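You operate a simulated robot arm through the tools that you are given. There is no shell and no other tool. Be economical: measure what you need, move in short steps, check, and stop when the job is done.

You run a simulated two-armed robot. Do the job below in one go: nothing can be reset, and whatever is moved stays where it is left.

## Task
Reset the tripped site box and bring only breaker 2 back on.
Fine: all three breakers off before you press RESET.
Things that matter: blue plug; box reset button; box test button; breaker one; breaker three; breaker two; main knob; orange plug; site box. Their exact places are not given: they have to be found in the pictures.

The check looks at the end state, three seconds after you hand in, the way a careful person would. Anything else that was tipped, shoved, dropped, spilled or broken makes it a failure.

## Robot
Two 7-joint arms with fingered hands on one trunk, on a base that drives. Base frame: it is fixed to the floor where the robot stands at the start and does not move with it; the origin is under the middle of the robot, x ahead of it, y to its left, z up. Lengths are in mm, angles in rad, forces in N, time in s.
The left shoulder is at the start at [80, 198, 1465], the right one opposite. With the tool pointing down near the work surface each hand reaches from about 100 to 740 mm from the robot's upright axis, wherever it stands, measured 20 degrees to its own side. Places, roughly: blue plug (5x5x10 cm) [600, -100, 1000]; box reset button [500, 0, 900]; box test button [500, 0, 900]; breaker one [500, -100, 900]; breaker three [500, -200, 900]; breaker two [500, -200, 900]; main knob [600, 0, 900]; orange plug (5x5x10 cm) [600, -200, 1000]; site box [500, -100, 1000]. Payload 4 kg a hand.
The tool frame of a hand sits at the grasp point between the pads (the TCP): z along the fingers, y along the line on which they close. The tips reach 26 mm beyond it. Largest opening 132 mm; the body of the gripper starts 73 mm behind the TCP. The gripper is a hand of 4 fingers: y runs from the thumb to the fingers, the wrist lies at [0, 0, -239] in the tool frame, and closing takes about 1.5 s.
Orientation is told as [roll, pitch, yaw] about the base's x, y, z axes, in that order, counted from this pose: with the fingers straight down and closing along the base's y, the tool's x points along the base's -x, its y along +y and its z along -z.

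## Interface
- The arms move only by the tool jog_arm. It takes "left_plan", "right_plan" or both (then of equal length, played together; a hand with none holds still); each is text: rows parted by semicolons, each of 6 numbers parted by spaces: the shift along the base's x, y, z in mm, then the turn, a rotation vector about the base's x, y, z in rad. In form: dx dy dz wx wy wz; .... A call has 1 to 8 rows; each row is the pose to reach, as a shift and turn from the pose commanded when the call began. "left_gripper" and "right_gripper" are, for a hand that has rows, the finger opening in mm, from 0 to 132, set as the call begins (left out, the last holds). A row lasts 0.2 s, in which the tool goes at most 50 mm and 0.15 rad; a call with a longer step from one row to the next is refused whole, and so is a gripper value outside its range. Where a pose cannot be reached the arm comes as near as it can. A force on the tool above 40 N (or 10 N above the force at the start of the call, whichever is more), or a blocked arm, ends the call early, and 0.2 s more pass. Each finger travels about 72 mm/s and halts on what it meets, pressing with about 28 N; the grip force reading is that of the motor and also rises with nothing between the fingers. The clock runs only during rows and for 0.2 s after the last one: add rows that repeat a pose to give the fingers time. It gives the time, the measured TCP pose, the force on the tool (base axes), the opening and the grip force at its end, in the units of the frame above (readings bear some noise), with the torque about the TCP (base axes, N m) and any sound that the robot's microphone picked up.
- Cameras (640 x 400 px; columns grow to the right, rows downward): "scene" is now at [104.1, -11.8, 1622]; the picture's right is [-0.17, -0.98, 0.00], its down [-0.77, 0.14, -0.62] and it looks along [0.61, -0.11, -0.78] (base axes); focal length 249 px, centre (320, 200). "left" rides on the left gripper at [-68, 2, -97] in its tool frame; the picture's right is [-0.03, -1.00, 0.00], its down [0.82, -0.02, -0.58] and it looks along [0.58, -0.01, 0.82] (tool axes); focal length 270 px, centre (320, 200). "right" rides on the right gripper at [68, 2, -97] in its tool frame; the picture's right is [-0.03, 1.00, 0.00], its down [-0.82, -0.02, -0.58] and it looks along [-0.58, -0.01, 0.82] (tool axes); focal length 270 px, centre (320, 200).
- camera(camera): a new picture of that camera. The clock stands still meanwhile.
- move_column(by): slides the trunk up (or, below 0, down) by that many mm; the arms and the scene camera ride with it, the base frame stays. It gives what a move gives, with no picture.
- base_move(legs): drives the robot by 1 to 6 legs, each [ahead, left, turn to the left] in mm, mm and rad, along the robot's own axes; the way and the turn of a leg run together, so that a leg with both is an arc; at most 1500 mm and 3.142 rad a leg. The arms and the cameras ride along, it lands a little off, and it stops where it bumps. It gives what a move gives.
- hand_shape(shape, hand): the hand has 4 fingers and takes this shape, open, in about a second: jaw (thumb against the fingers, like two jaws); tri (thumb and two fingers); tip (a fingertip pinch); poke (one finger out to press); point (the index stretched); flat (the hand flat); cup (the hand cupped); fist (a fist). The gripper value then closes the fingers along that shape, each until it touches; the sizes above hold for jaw. It gives what a move gives, with no picture.
- aim_head(pan, tilt): turns the head with the scene camera to pan (to the left, within 1.501 rad either way) and tilt (down, from -0.506 to 1.204), counted from straight ahead of the robot. It gives what a move gives.
- locate(camera, pixels): for up to 12 pixels [column, row] of the newest picture of that camera ("zoom" is the newest enlarged one), the place [x, y, z] in the base frame of the surface seen there, good to about 2 mm. The clock stands still meanwhile.
- enlarge(camera, box): a new picture of the part [left, top, right, bottom] of that camera's present view, enlarged. The clock stands still meanwhile.
- close_job(): hands the job in; it is judged then, once.

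Keep the steps short. Do not move on a guess: measure, check each grasp and each placing, and mend mistakes. In all there are 80 turns and 58 pictures (those below and enlarged ones count). Leave the grippers open and the arms clear of the work at the hand-in unless told otherwise, and finish with a single line.

The tools are called after "Request:" as a command line: name --argument value ..., lists and objects as JSON in quotes. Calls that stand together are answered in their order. jog_arm: Moves the arms, as the interface text tells. Its arguments: {"type":"object","properties":{"left_plan":{"type":"string"},"left_gripper":{"type":"number"},"right_plan":{"type":"string"},"right_gripper":{"type":"number"}},"required":[]} The other tools are called the same way: move_column (by) slides the trunk up or down; hand_shape (shape, hand) gives the hand a shape; base_move (legs) drives the base; aim_head (pan, tilt) turns the head that bears the scene camera; camera (camera) takes a picture; locate (camera, pixels) gives the place of the surface under pixels of a picture; enlarge (camera, box) takes an enlarged picture of a part of a camera's view; close_job () hands the job in.

At the start:

```text
time_s: 0.0
left_position: [628.7, 85.4, 1176.5]
left_ee_rot: [0.001, 0.0, -0.001]
left_contact_force: [-0.6, 0.0, -0.6]
left_ft_torque: [0.01, 0.0, 0.04]
left_width: 132.0
left_finger_force: 0.0
left_shape: jaw
right_position: [358.4, -295.8, 1005.7]
right_ee_rot: [-0.007, -0.019, 0.0]
right_contact_force: [-0.3, -0.6, 0.4]
right_ft_torque: [-0.02, -0.02, 0.03]
right_width: 132.1
right_finger_force: 0.1
right_shape: jaw
trunk travel left (down, up): [-775.0, 65.0]
robot x, y, heading: [-2.4, 1.0, -0.001]
head pan, tilt: [-0.173, 0.899]
```

scene: 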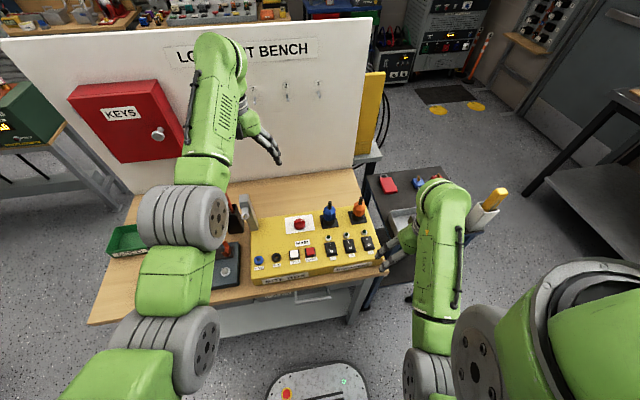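
right: 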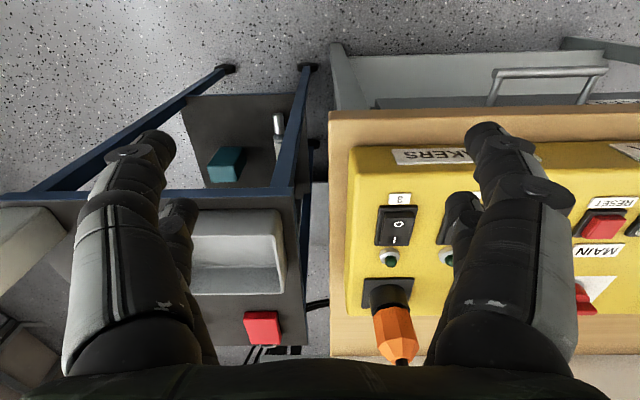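
left: 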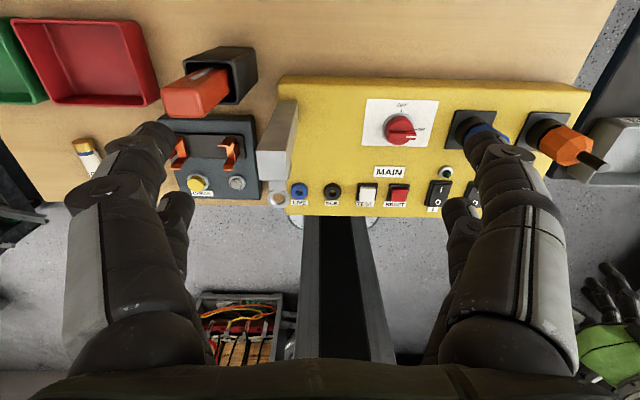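

I see the yellow site box at about (310,240) in the scene. I take an enlarged view of it to read its state.

Request:
enlarge --camera "scene" --box '[240, 190, 400, 290]'

Request:
enlarge --camera "left" --box '[270, 70, 590, 270]'

```text
4.00 times, centred on (320, 240) of scene
```

zoom: 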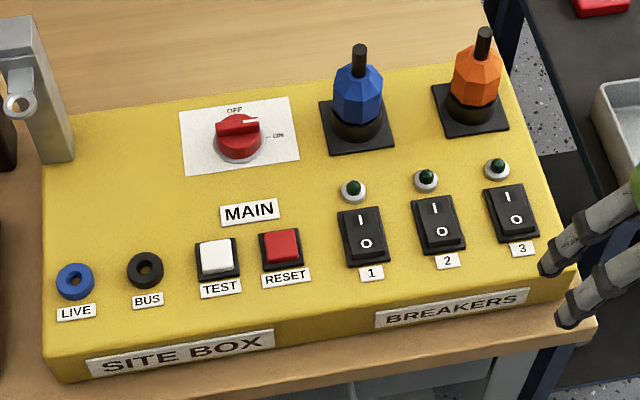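

```text
2.00 times, centred on (430, 170) of left
```

zoom: 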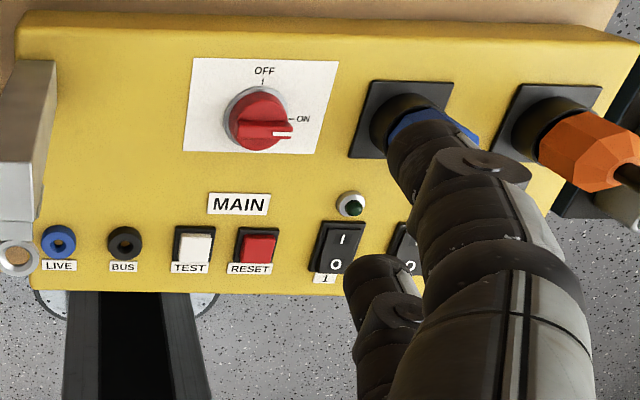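

All three lamps are dark and the knob points to ON. I zoom closer on the breakers to see which way each rocker is tilted.

Request:
enlarge --camera "scene" --box '[320, 225, 384, 265]'

Request:
locate --camera "zoom" --pixels '[[80, 120], [100, 195], [270, 75], [285, 150], [445, 50], [460, 120], [620, 40], [200, 260]]'

```text
10.00 times, centred on (352, 245) of scene
```

zoom: 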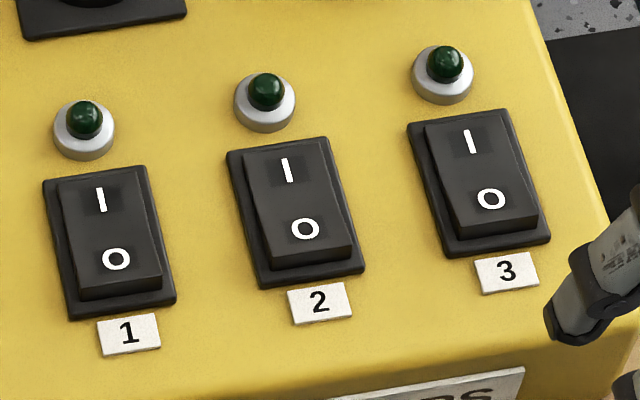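

```text
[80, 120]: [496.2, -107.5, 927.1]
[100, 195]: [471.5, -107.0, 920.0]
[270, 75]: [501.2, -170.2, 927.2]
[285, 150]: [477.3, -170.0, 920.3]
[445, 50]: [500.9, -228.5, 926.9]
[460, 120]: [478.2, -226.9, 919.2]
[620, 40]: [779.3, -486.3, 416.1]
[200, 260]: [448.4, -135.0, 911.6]
```

On all three rockers the O (near) end stands up, so they are ON (I pressed). I measure the points to press, then look at the buttons.

Request:
locate --camera "zoom" --pixels '[[115, 260], [305, 230], [490, 198], [100, 200], [287, 170], [471, 142], [122, 280], [314, 252], [497, 221], [90, 190], [278, 158], [200, 200]]'

Request:
enlarge --camera "scene" --box '[264, 210, 344, 260]'

Request:
hand_shape --hand "right" --shape "poke"

```text
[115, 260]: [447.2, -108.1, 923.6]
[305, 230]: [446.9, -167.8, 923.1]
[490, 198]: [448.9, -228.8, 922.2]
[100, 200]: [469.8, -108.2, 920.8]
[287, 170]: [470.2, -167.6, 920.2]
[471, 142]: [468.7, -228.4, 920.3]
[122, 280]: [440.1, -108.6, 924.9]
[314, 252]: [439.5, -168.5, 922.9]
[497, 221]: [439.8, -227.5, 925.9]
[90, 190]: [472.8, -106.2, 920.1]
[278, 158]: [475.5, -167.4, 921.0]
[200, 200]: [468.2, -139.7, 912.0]
```

```text
8.00 times, centred on (304, 235) of scene
```

zoom: 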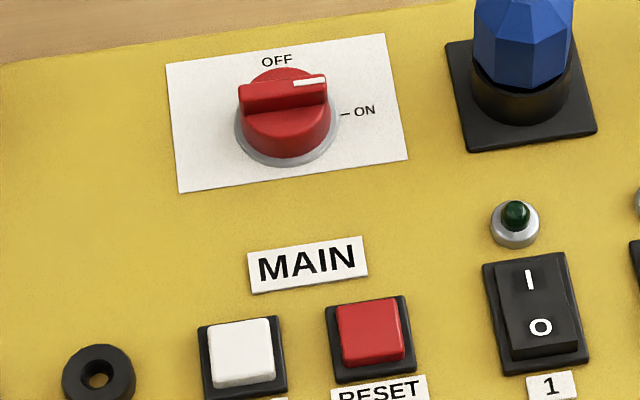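

```text
time_s: 0.9
left_position: [629.4, 84.7, 1178.5]
left_ee_rot: [0.0, -0.001, -0.002]
left_contact_force: [-0.3, -0.1, -0.9]
left_ft_torque: [-0.03, 0.03, 0.0]
left_width: 131.7
left_finger_force: 0.1
left_shape: jaw
right_position: [360.9, -298.2, 1007.6]
right_ee_rot: [-0.009, -0.024, -0.003]
right_contact_force: [-0.6, -0.3, -0.1]
right_ft_torque: [-0.02, 0.02, -0.02]
right_width: 0.0
right_finger_force: 0.1
right_shape: poke
trunk travel left (down, up): [-775.0, 65.0]
robot x, y, heading: [-1.9, 3.0, -0.001]
head pan, tilt: [-0.173, 0.899]
```

The RESET cap is at zoom (370,330). I measure it along with the knob and plug, and look where the poke finger is.

Request:
locate --camera "zoom" --pixels '[[370, 330], [340, 325], [402, 325], [241, 350], [285, 95], [245, 95], [325, 85], [515, 20], [530, 280]]'

Request:
camera --camera "scene"

Request:
camera --camera "right"

```text
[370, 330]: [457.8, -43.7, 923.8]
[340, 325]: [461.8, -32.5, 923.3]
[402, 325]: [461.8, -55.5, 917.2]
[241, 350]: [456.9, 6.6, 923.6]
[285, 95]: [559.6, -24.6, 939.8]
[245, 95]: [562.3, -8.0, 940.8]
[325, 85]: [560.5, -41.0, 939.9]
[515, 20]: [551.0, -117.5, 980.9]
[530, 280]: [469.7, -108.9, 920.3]
```

```text
50 pictures are left
```

scene: 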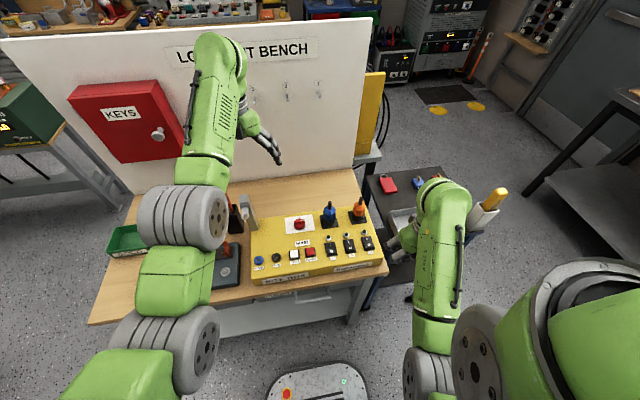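

```text
49 pictures are left
```

right: 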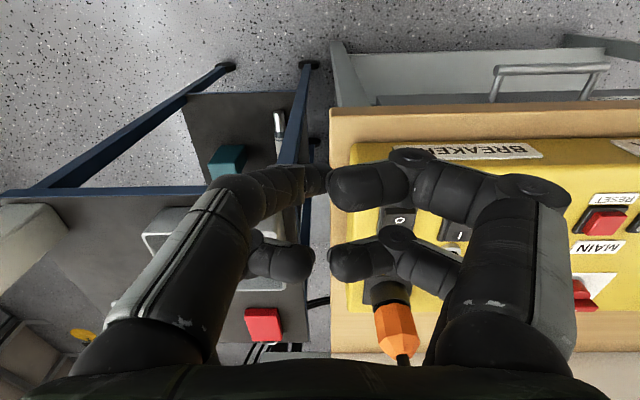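

I check the fingers' shape closer and measure their surfaces.

Request:
enlarge --camera "right" --box '[160, 110, 480, 310]'

Request:
locate --camera "right" --pixels '[[320, 180], [350, 190], [400, 160], [240, 195], [300, 262], [350, 262], [400, 235], [520, 190], [300, 180], [270, 250]]'

Request:
enlarge --camera "scene" --box '[360, 190, 456, 250]'

```text
2.00 times, centred on (320, 210) of right
```

zoom: 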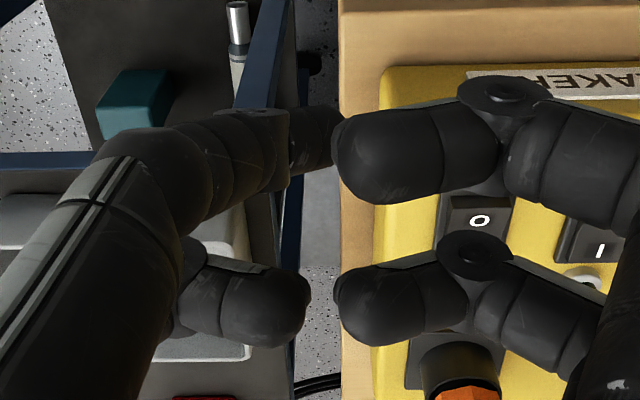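

```text
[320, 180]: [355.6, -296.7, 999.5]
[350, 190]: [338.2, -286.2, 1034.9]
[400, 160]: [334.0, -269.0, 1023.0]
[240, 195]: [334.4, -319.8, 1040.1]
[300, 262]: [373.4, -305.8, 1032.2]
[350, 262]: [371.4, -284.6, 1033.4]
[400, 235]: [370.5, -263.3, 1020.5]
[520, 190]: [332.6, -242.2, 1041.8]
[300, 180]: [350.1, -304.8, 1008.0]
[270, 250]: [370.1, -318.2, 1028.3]
```

```text
6.67 times, centred on (408, 220) of scene
```

zoom: 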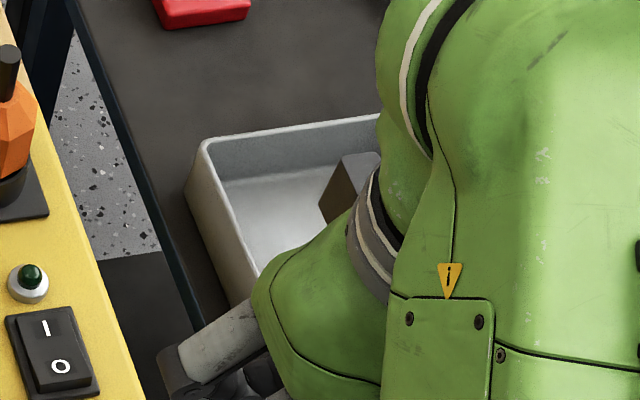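

The outstretched finger ends near the TCP, at about [355,-297,<999]. I move the right hand at its height over breaker 3's O end and look again.

Request:
jog_arm --right_plan "30 22 0 0 0 0; 60 44 0 0 0 0; 87 66 0 0 0 0; 87 66 0 0 0 0"

Request:
enlarge --camera "scene" --box '[300, 200, 428, 280]'

Request:
camera --camera "left"

Request:
camera --camera "right"

```text
time_s: 1.9
left_position: [628.9, 83.7, 1176.9]
left_ee_rot: [0.0, -0.001, 0.001]
left_contact_force: [-0.2, 1.3, 0.3]
left_ft_torque: [-0.01, 0.03, 0.0]
left_width: 131.9
left_finger_force: 0.1
left_shape: jaw
right_position: [441.9, -228.7, 1005.0]
right_ee_rot: [-0.007, -0.02, -0.003]
right_contact_force: [0.2, 1.2, -1.2]
right_ft_torque: [0.04, 0.01, 0.01]
right_width: 0.1
right_finger_force: 0.0
right_shape: poke
trunk travel left (down, up): [-775.0, 65.0]
robot x, y, heading: [-2.9, 2.6, 0.003]
head pan, tilt: [-0.173, 0.899]
```

```text
5.00 times, centred on (364, 240) of scene
```

zoom: 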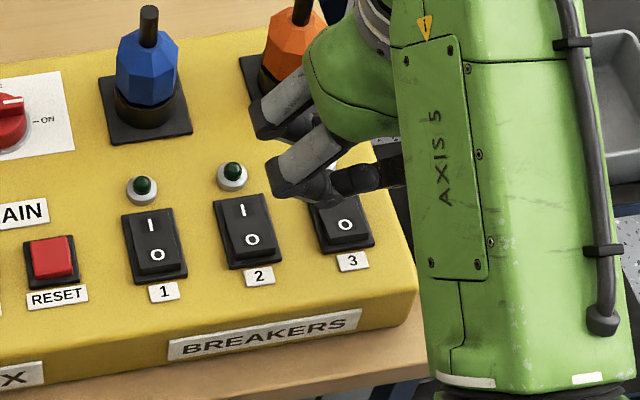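

```text
45 pictures are left
```

left: 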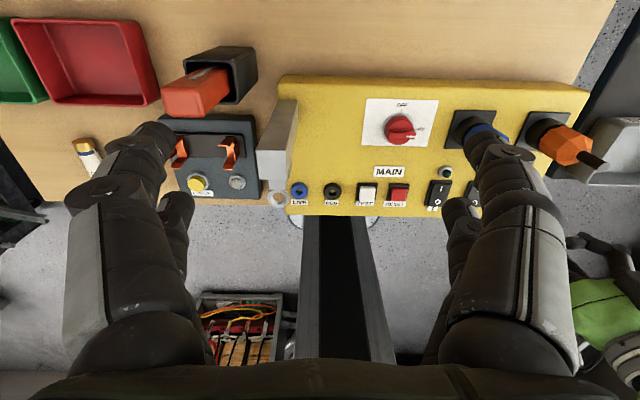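

```text
44 pictures are left
```

right: 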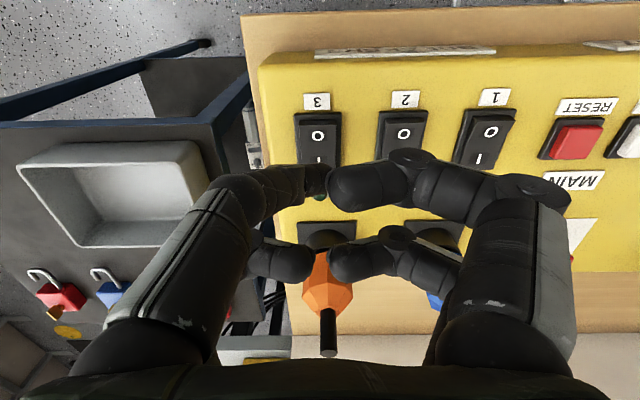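

I zoom in on the poke fingertip near scene pixel (365,236) and measure it.

Request:
enlarge --camera "scene" --box '[344, 215, 392, 245]'

Request:
locate --camera "right" --pixels '[[326, 182], [322, 172], [322, 190], [310, 180], [318, 198], [318, 168], [330, 182]]'

```text
13.33 times, centred on (368, 230) of scene
```

zoom: 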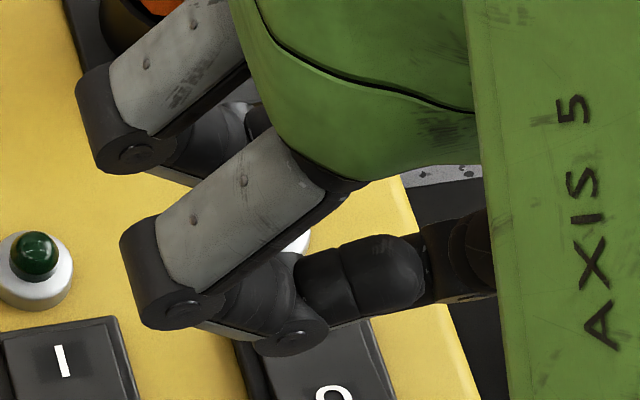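

```text
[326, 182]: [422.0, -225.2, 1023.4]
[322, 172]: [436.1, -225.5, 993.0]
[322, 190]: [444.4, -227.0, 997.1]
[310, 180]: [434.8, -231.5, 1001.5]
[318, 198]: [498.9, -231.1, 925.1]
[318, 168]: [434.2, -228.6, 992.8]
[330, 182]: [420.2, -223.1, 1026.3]
```

I measure the lowest points of the curled finger for clearance.

Request:
locate --camera "zoom" --pixels '[[300, 340], [170, 315], [135, 300], [380, 290], [320, 310], [450, 285], [430, 270], [105, 165]]'

```text
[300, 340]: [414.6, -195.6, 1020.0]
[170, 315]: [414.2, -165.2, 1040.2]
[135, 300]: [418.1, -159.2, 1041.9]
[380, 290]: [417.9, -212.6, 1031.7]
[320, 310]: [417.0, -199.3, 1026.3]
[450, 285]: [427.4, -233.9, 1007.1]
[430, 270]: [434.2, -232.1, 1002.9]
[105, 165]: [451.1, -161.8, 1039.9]
```

The tip sits at roughly TCP + (-4, +3, -20); the curled fingers are 30 mm higher. I descend partway over breaker 3's O, then step slowly.

Request:
jog_arm --right_plan "2 -1 -25 0 0 0; 3 -2 -48 0 0 0; 3 -2 -48 0 0 0"

Request:
camera --camera "right"

Request:
enlarge --camera "scene" --box '[328, 215, 408, 265]'

```text
time_s: 2.7
left_position: [628.7, 84.7, 1178.7]
left_ee_rot: [0.0, -0.002, 0.0]
left_contact_force: [0.0, -0.9, 0.6]
left_ft_torque: [0.0, -0.02, -0.02]
left_width: 131.9
left_finger_force: 0.0
left_shape: jaw
right_position: [447.4, -230.5, 958.0]
right_ee_rot: [-0.008, -0.02, 0.001]
right_contact_force: [-0.1, 0.0, -0.4]
right_ft_torque: [0.0, -0.02, -0.02]
right_width: 0.0
right_finger_force: 0.1
right_shape: poke
trunk travel left (down, up): [-775.0, 65.0]
robot x, y, heading: [0.5, 0.8, -0.002]
head pan, tilt: [-0.173, 0.899]
```

```text
42 pictures are left
```

right: 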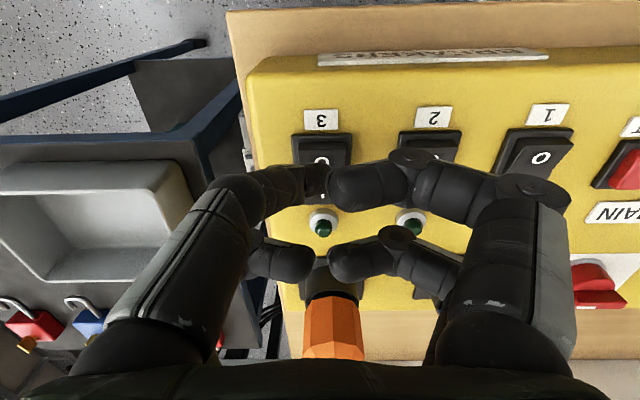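

```text
8.00 times, centred on (368, 240) of scene
```

zoom: 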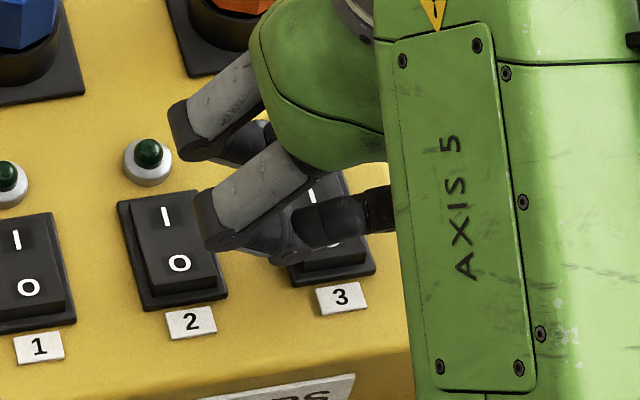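

The tip hides the spot just past the O; I shift 7 mm toward the robot and press down in small steps, watching force and sound.

Request:
jog_arm --right_plan "-7 0 0 0 0 0; -7 0 -4 0 0 0; -7 0 -8 0 0 0; -7 0 -12 0 0 0; -7 0 -15 0 0 0; -7 0 -18 0 0 0; -7 0 -18 0 0 0"

```text
time_s: 4.4
left_position: [627.2, 84.4, 1177.2]
left_ee_rot: [0.0, -0.002, -0.002]
left_contact_force: [-0.6, 0.5, -0.9]
left_ft_torque: [0.01, 0.01, -0.02]
left_width: 131.8
left_finger_force: 0.1
left_shape: jaw
right_position: [442.3, -232.7, 946.5]
right_ee_rot: [-0.013, -0.034, -0.001]
right_contact_force: [-7.0, -0.9, 20.4]
right_ft_torque: [0.08, 0.25, 0.03]
right_width: 0.0
right_finger_force: 0.0
right_shape: poke
trunk travel left (down, up): [-775.0, 65.0]
robot x, y, heading: [1.4, -1.2, -0.002]
head pan, tilt: [-0.173, 0.899]
stopped in row 7 (right hand): the force on the tool passed its limit (the readings are from after the stop); the commanded pose is now the measured one
```

Contact at TCP z 946 and the force limit was reached; the torque puts the contact at about (438,-228), on the O end. I lift and check the rocker.

Request:
jog_arm --right_plan "0 0 20 0 0 0; 0 30 45 0 0 0; 0 60 45 0 0 0; 0 60 45 0 0 0"

Request:
enlarge --camera "scene" --box '[320, 225, 384, 265]'

Request:
enlarge --camera "right" --box '[160, 50, 480, 250]'

```text
time_s: 5.4
left_position: [629.8, 82.4, 1176.9]
left_ee_rot: [0.001, 0.002, 0.0]
left_contact_force: [-0.2, -0.1, 0.6]
left_ft_torque: [0.01, 0.0, 0.02]
left_width: 131.9
left_finger_force: 0.0
left_shape: jaw
right_position: [447.0, -171.0, 987.7]
right_ee_rot: [-0.01, -0.025, -0.001]
right_contact_force: [0.4, 0.5, 0.8]
right_ft_torque: [-0.01, 0.01, 0.02]
right_width: 0.3
right_finger_force: 0.1
right_shape: poke
trunk travel left (down, up): [-775.0, 65.0]
robot x, y, heading: [2.0, -0.4, -0.002]
head pan, tilt: [-0.173, 0.899]
```

```text
10.00 times, centred on (352, 245) of scene
```

zoom: 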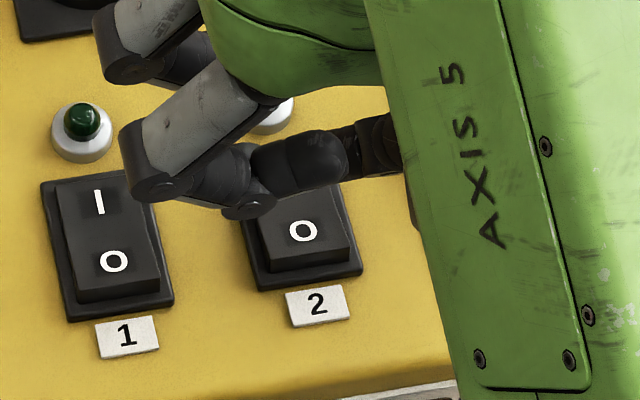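

```text
2.00 times, centred on (320, 150) of right
```

zoom: 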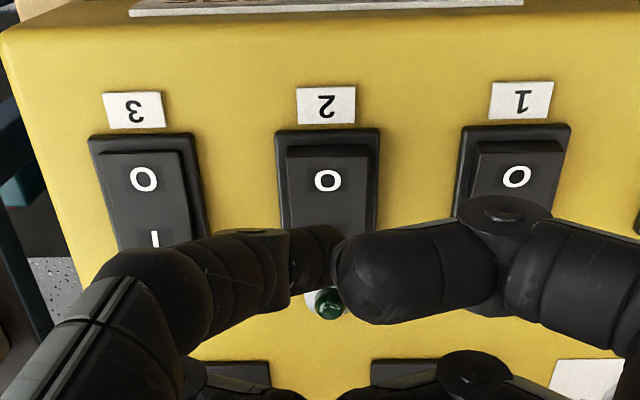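

I measure the heights of rocker 3 versus rocker 2 to tell whether 3 flipped.

Request:
locate --camera "zoom" --pixels '[[125, 165], [140, 195], [175, 215], [140, 230], [155, 238], [310, 165], [325, 195], [320, 215], [510, 165], [500, 190], [130, 175], [165, 175]]'

```text
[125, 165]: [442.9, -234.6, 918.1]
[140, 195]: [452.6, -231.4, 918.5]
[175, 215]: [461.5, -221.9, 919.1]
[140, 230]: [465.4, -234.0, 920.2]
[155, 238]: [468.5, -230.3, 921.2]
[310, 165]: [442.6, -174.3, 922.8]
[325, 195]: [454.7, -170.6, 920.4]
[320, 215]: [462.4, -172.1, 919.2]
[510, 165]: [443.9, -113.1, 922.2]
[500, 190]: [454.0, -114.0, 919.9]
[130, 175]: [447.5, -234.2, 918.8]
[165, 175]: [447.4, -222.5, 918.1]
```

Rocker 3's O end is now low (918) and its I end is rising (921): it is off. Next, breaker 2's O end, straight below the present position.

Request:
jog_arm --right_plan "0 0 -25 0 0 0; 0 0 -37 0 0 0; 0 0 -42 0 0 0; 0 0 -46 0 0 0; 0 0 -49 0 0 0; 0 0 -52 0 0 0; 0 0 -54 0 0 0; 0 0 -54 0 0 0"

Request:
jog_arm --right_plan "0 0 20 0 0 0; 0 30 45 0 0 0; 0 60 45 0 0 0; 0 60 45 0 0 0"

Request:
enlarge --camera "right" --box '[160, 50, 480, 250]'

```text
time_s: 6.7
left_position: [626.8, 82.8, 1178.5]
left_ee_rot: [-0.001, -0.001, 0.0]
left_contact_force: [0.2, -0.3, -0.3]
left_ft_torque: [0.02, 0.03, -0.02]
left_width: 131.9
left_finger_force: 0.1
left_shape: jaw
right_position: [446.5, -173.8, 946.6]
right_ee_rot: [-0.01, -0.05, -0.004]
right_contact_force: [-7.6, -0.9, 20.7]
right_ft_torque: [0.08, 0.32, 0.05]
right_width: 0.3
right_finger_force: 0.0
right_shape: poke
trunk travel left (down, up): [-775.0, 65.0]
robot x, y, heading: [-3.5, 2.4, -0.006]
head pan, tilt: [-0.173, 0.899]
stopped in row 6 (right hand): the force on the tool passed its limit (the readings are from after the stop); the commanded pose is now the measured one
```

```text
time_s: 7.7
left_position: [629.8, 83.8, 1176.9]
left_ee_rot: [0.0, 0.001, -0.001]
left_contact_force: [-0.2, 0.2, -0.5]
left_ft_torque: [0.01, 0.03, -0.01]
left_width: 132.0
left_finger_force: 0.2
left_shape: jaw
right_position: [448.7, -112.1, 988.2]
right_ee_rot: [-0.013, -0.039, -0.002]
right_contact_force: [-0.3, 0.3, 0.4]
right_ft_torque: [-0.02, 0.01, 0.0]
right_width: 0.0
right_finger_force: 0.0
right_shape: poke
trunk travel left (down, up): [-775.0, 65.0]
robot x, y, heading: [-2.0, -3.6, -0.003]
head pan, tilt: [-0.173, 0.899]
```

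```text
2.00 times, centred on (320, 150) of right
```

zoom: 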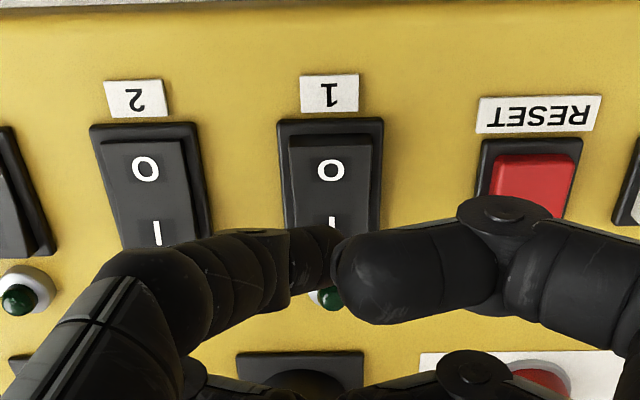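

Rocker 2 has flipped too (no raised edge at O). Now breaker 1, with 5 mm correction toward the robot and the small pitch drift undone.

Request:
jog_arm --right_plan "-5 0 -25 0 0.025 0; -5 0 -37 0 0.025 0; -5 0 -42 0 0.025 0; -5 0 -46 0 0.025 0; -5 0 -49 0 0.025 0; -5 0 -52 0 0.025 0; -5 0 -54 0 0.025 0; -5 0 -54 0 0.025 0"

Request:
jog_arm --right_plan "0 0 20 0 0 0; 0 30 45 0 0 0; 0 64 45 0 0 0; 0 64 45 0 0 0"

Request:
camera --camera "right"

Request:
enlarge --camera "right" --box '[160, 50, 480, 250]'

```text
time_s: 9.0
left_position: [624.9, 82.6, 1180.1]
left_ee_rot: [0.0, -0.001, -0.002]
left_contact_force: [0.8, 0.9, 0.1]
left_ft_torque: [-0.01, -0.02, 0.01]
left_width: 131.9
left_finger_force: 0.1
left_shape: jaw
right_position: [443.7, -113.5, 946.6]
right_ee_rot: [-0.011, -0.033, -0.005]
right_contact_force: [-10.7, -3.2, 27.3]
right_ft_torque: [-0.06, 0.3, 0.01]
right_width: 0.2
right_finger_force: 0.1
right_shape: poke
trunk travel left (down, up): [-775.0, 65.0]
robot x, y, heading: [0.7, -2.4, 0.001]
head pan, tilt: [-0.173, 0.899]
stopped in row 6 (right hand): the force on the tool passed its limit (the readings are from after the stop); the commanded pose is now the measured one
```

```text
time_s: 10.0
left_position: [630.6, 81.6, 1175.8]
left_ee_rot: [0.0, 0.002, -0.002]
left_contact_force: [-0.2, 0.3, 0.1]
left_ft_torque: [0.01, 0.0, -0.04]
left_width: 131.8
left_finger_force: 0.0
left_shape: jaw
right_position: [445.1, -50.9, 986.9]
right_ee_rot: [-0.011, -0.026, -0.005]
right_contact_force: [-0.1, 0.3, -0.1]
right_ft_torque: [0.01, 0.01, -0.04]
right_width: 0.1
right_finger_force: 0.0
right_shape: poke
trunk travel left (down, up): [-775.0, 65.0]
robot x, y, heading: [1.6, -0.6, -0.002]
head pan, tilt: [-0.173, 0.899]
```

```text
37 pictures are left
```

right: 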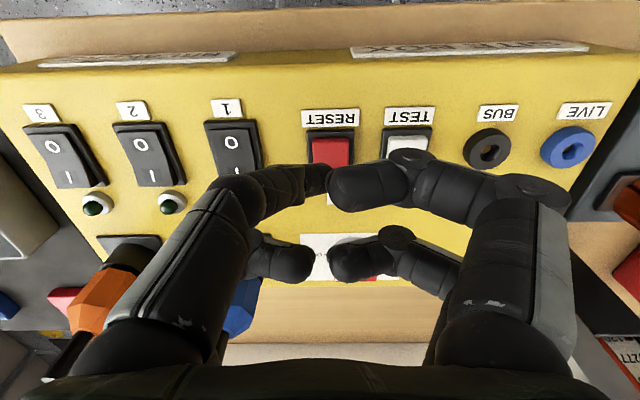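

```text
2.00 times, centred on (320, 150) of right
```

zoom: 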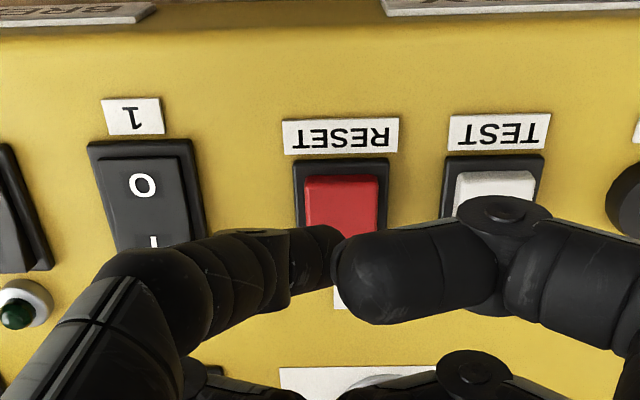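

Breaker 1 looks flat at O too; I check its heights and RESET's cap centre.

Request:
locate --camera "zoom" --pixels '[[125, 165], [140, 205], [155, 235], [310, 185], [370, 185], [340, 180], [340, 220]]'

```text
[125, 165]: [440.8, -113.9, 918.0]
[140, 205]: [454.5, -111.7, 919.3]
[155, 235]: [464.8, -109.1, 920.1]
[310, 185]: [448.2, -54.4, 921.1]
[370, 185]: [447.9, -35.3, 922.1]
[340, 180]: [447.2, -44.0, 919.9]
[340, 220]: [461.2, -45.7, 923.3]
```

All three are off. RESET's cap centre is about (457,-45,923); I move the tip over it and press.

Request:
jog_arm --right_plan "15 1 0 0 0 0; 15 1 -25 0 0 0; 15 1 -38 0 0 0; 15 1 -43 0 0 0; 15 1 -47 0 0 0; 15 1 -51 0 0 0; 15 1 -54 0 0 0; 15 1 -57 0 0 0"

```text
time_s: 11.7
left_position: [625.9, 81.7, 1179.8]
left_ee_rot: [-0.001, -0.003, -0.001]
left_contact_force: [0.5, -0.4, -0.1]
left_ft_torque: [-0.03, -0.01, 0.03]
left_width: 131.8
left_finger_force: 0.1
left_shape: jaw
right_position: [461.5, -49.1, 941.0]
right_ee_rot: [-0.009, -0.049, -0.006]
right_contact_force: [4.5, 2.4, 18.6]
right_ft_torque: [0.22, -0.07, -0.04]
right_width: 0.0
right_finger_force: 0.1
right_shape: poke
trunk travel left (down, up): [-775.0, 65.0]
robot x, y, heading: [0.7, 1.1, -0.005]
head pan, tilt: [-0.173, 0.899]
heard: click
stopped in row 8 (right hand): the force on the tool passed its limit (the readings are from after the stop); the commanded pose is now the measured one
```

A click was heard. I lift, move clear toward breaker 2, and check the box.

Request:
jog_arm --right_plan "0 0 25 0 0.02 0; 0 -20 50 0 0.02 0; 0 -60 50 0 0.02 0; 5 -100 50 0 0.02 0; 13 -123 50 0 0.02 0; 13 -123 50 0 0.02 0"

Request:
camera --camera "right"

Request:
enlarge --camera "scene" --box '[250, 200, 378, 280]'

```text
time_s: 13.1
left_position: [628.8, 83.9, 1177.3]
left_ee_rot: [0.001, 0.0, -0.001]
left_contact_force: [0.0, 0.1, -0.3]
left_ft_torque: [-0.01, -0.02, 0.01]
left_width: 131.8
left_finger_force: 0.1
left_shape: jaw
right_position: [476.8, -171.1, 985.2]
right_ee_rot: [-0.013, -0.018, -0.007]
right_contact_force: [-0.6, -0.7, -0.4]
right_ft_torque: [-0.01, 0.0, 0.0]
right_width: 0.0
right_finger_force: 0.1
right_shape: poke
trunk travel left (down, up): [-775.0, 65.0]
robot x, y, heading: [-0.1, -1.1, -0.0]
head pan, tilt: [-0.173, 0.899]
```

```text
35 pictures are left
```

right: 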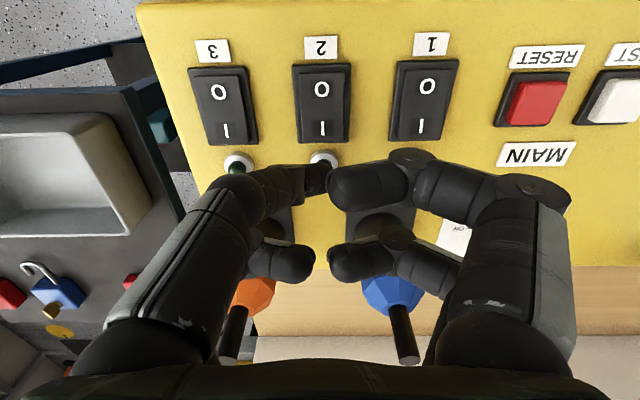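

```text
5.00 times, centred on (314, 240) of scene
```

zoom: 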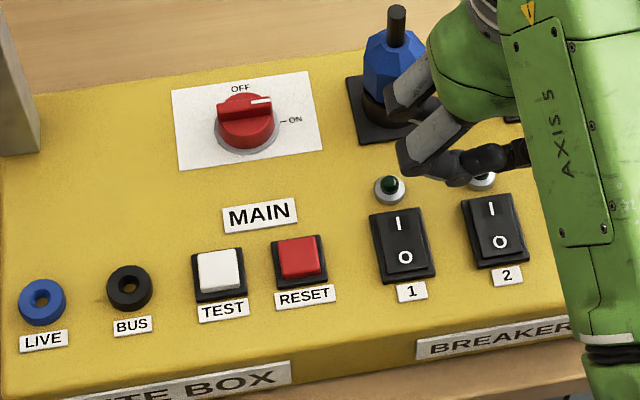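

All breakers are off, RESET pressed. I measure rocker 2's I end.

Request:
locate --camera "right" --pixels '[[321, 128], [321, 134], [318, 139], [321, 90], [262, 262], [390, 285]]'

```text
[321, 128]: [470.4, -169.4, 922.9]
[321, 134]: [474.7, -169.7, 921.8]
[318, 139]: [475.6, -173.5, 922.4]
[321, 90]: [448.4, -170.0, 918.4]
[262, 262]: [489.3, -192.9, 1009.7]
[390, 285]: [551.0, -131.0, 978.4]
```

The I end is at (472,-169,923), right under the tip. I press it.

Request:
jog_arm --right_plan "1 0 -25 0 0 0; 1 0 -37 0 0 0; 1 0 -42 0 0 0; 1 0 -46 0 0 0; 1 0 -49 0 0 0; 1 0 -52 0 0 0; 1 0 -54 0 0 0; 1 0 -54 0 0 0"

Request:
jog_arm --right_plan "0 0 25 0 0 0; 0 0 50 0 0 0; -30 -25 50 0 0 0; -70 -60 50 0 0 0; -105 -95 55 0 0 0; -120 -130 60 0 0 0; -120 -130 60 0 0 0"

Request:
enlarge --camera "scene" --box '[240, 190, 400, 290]'

Request:
enlarge --camera "scene" --box '[320, 225, 384, 265]'

```text
time_s: 14.3
left_position: [628.4, 82.4, 1177.8]
left_ee_rot: [0.0, -0.001, -0.001]
left_contact_force: [0.1, -0.3, 0.7]
left_ft_torque: [0.01, 0.01, -0.01]
left_width: 132.0
left_finger_force: 0.1
left_shape: jaw
right_position: [480.5, -173.7, 943.4]
right_ee_rot: [-0.015, -0.035, -0.006]
right_contact_force: [1.5, -2.3, 9.6]
right_ft_torque: [-0.08, 0.02, 0.01]
right_width: 0.0
right_finger_force: 0.0
right_shape: poke
trunk travel left (down, up): [-775.0, 65.0]
robot x, y, heading: [-0.9, 0.7, -0.006]
head pan, tilt: [-0.173, 0.899]
stopped in row 6 (right hand): the force on the tool passed its limit (the readings are from after the stop); the commanded pose is now the measured one
```

```text
refused: row 4 steps farther than a row can; nothing moved
```

```text
4.00 times, centred on (320, 240) of scene
```

zoom: 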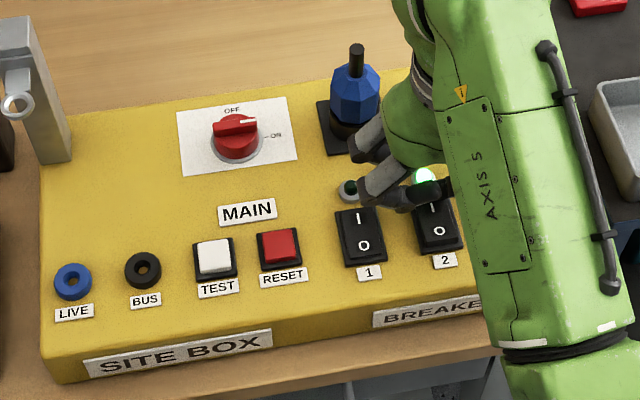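

```text
10.00 times, centred on (352, 245) of scene
```

zoom: 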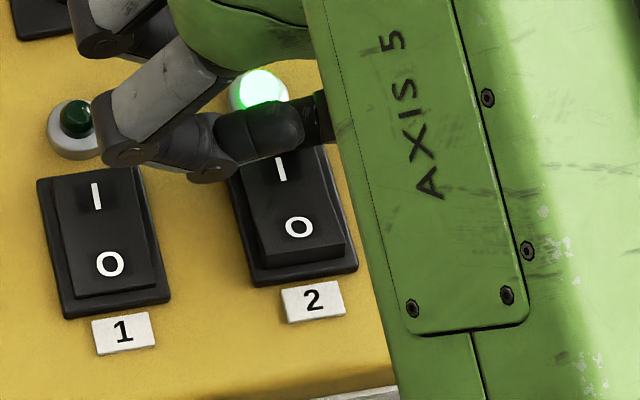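

Lamp 2 is lit. The retreat was refused for too long a step; I lift and back away in shorter steps.

Request:
jog_arm --right_plan "0 0 25 0 0 0; 0 0 50 0 0 0; -25 -25 55 0 0 0; -50 -50 60 0 0 0; -75 -75 60 0 0 0; -100 -100 62 0 0 0; -120 -125 62 0 0 0; -120 -125 62 0 0 0"

Request:
hand_shape --hand "right" --shape "jaw"

Request:
enlarge --camera "scene" --box '[240, 190, 400, 290]'

Request:
camera --camera "scene"

```text
time_s: 16.1
left_position: [629.0, 83.3, 1177.6]
left_ee_rot: [0.0, 0.002, -0.002]
left_contact_force: [-0.3, -0.4, 0.1]
left_ft_torque: [0.02, 0.05, -0.04]
left_width: 131.7
left_finger_force: 0.0
left_shape: jaw
right_position: [359.7, -300.6, 1001.4]
right_ee_rot: [-0.016, -0.031, -0.007]
right_contact_force: [-0.8, -0.1, 0.1]
right_ft_torque: [0.0, 0.0, 0.01]
right_width: 0.1
right_finger_force: 0.1
right_shape: poke
trunk travel left (down, up): [-775.0, 65.0]
robot x, y, heading: [1.4, -1.3, -0.003]
head pan, tilt: [-0.173, 0.899]
```

```text
time_s: 17.0
left_position: [629.2, 82.5, 1176.1]
left_ee_rot: [0.0, 0.0, -0.001]
left_contact_force: [0.4, 0.2, -0.2]
left_ft_torque: [0.0, 0.0, -0.02]
left_width: 131.8
left_finger_force: 0.1
left_shape: jaw
right_position: [359.9, -299.1, 1003.4]
right_ee_rot: [-0.014, -0.031, -0.008]
right_contact_force: [0.5, 0.4, -0.1]
right_ft_torque: [0.0, 0.01, 0.02]
right_width: 131.7
right_finger_force: 0.0
right_shape: jaw
trunk travel left (down, up): [-775.0, 65.0]
robot x, y, heading: [-0.2, 1.0, -0.005]
head pan, tilt: [-0.173, 0.899]
```

```text
4.00 times, centred on (320, 240) of scene
```

zoom: 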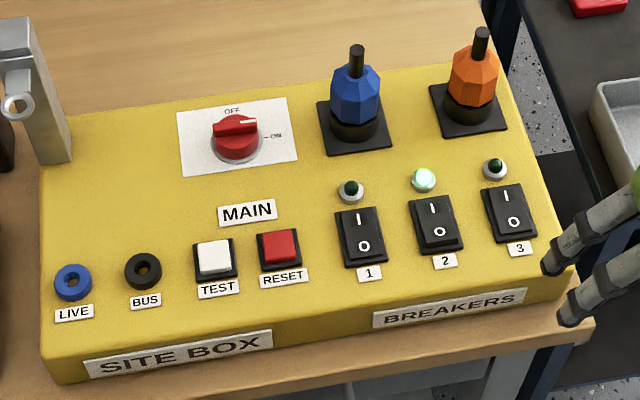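

```text
30 pictures are left
```

scene: 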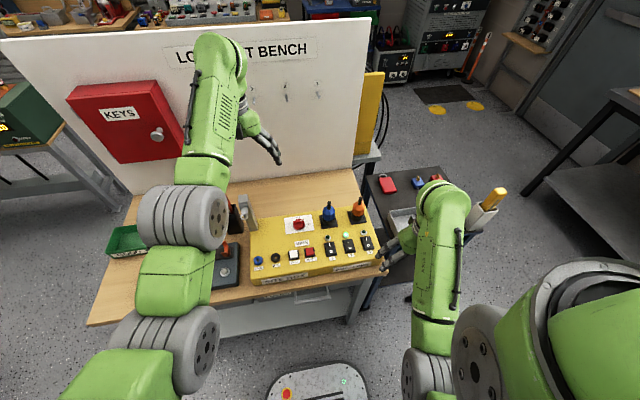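

Only lamp 2 is lit, 1 and 3 are off, the plugs and knob are untouched, and the hands are open and clear. I hand in.

Request:
close_job

```text
The job is handed in.
```

The site box is reset with only breaker 2 on: I switched all three breakers off, pressed RESET (it clicked), then switched breaker 2 on, and only its lamp is lit.
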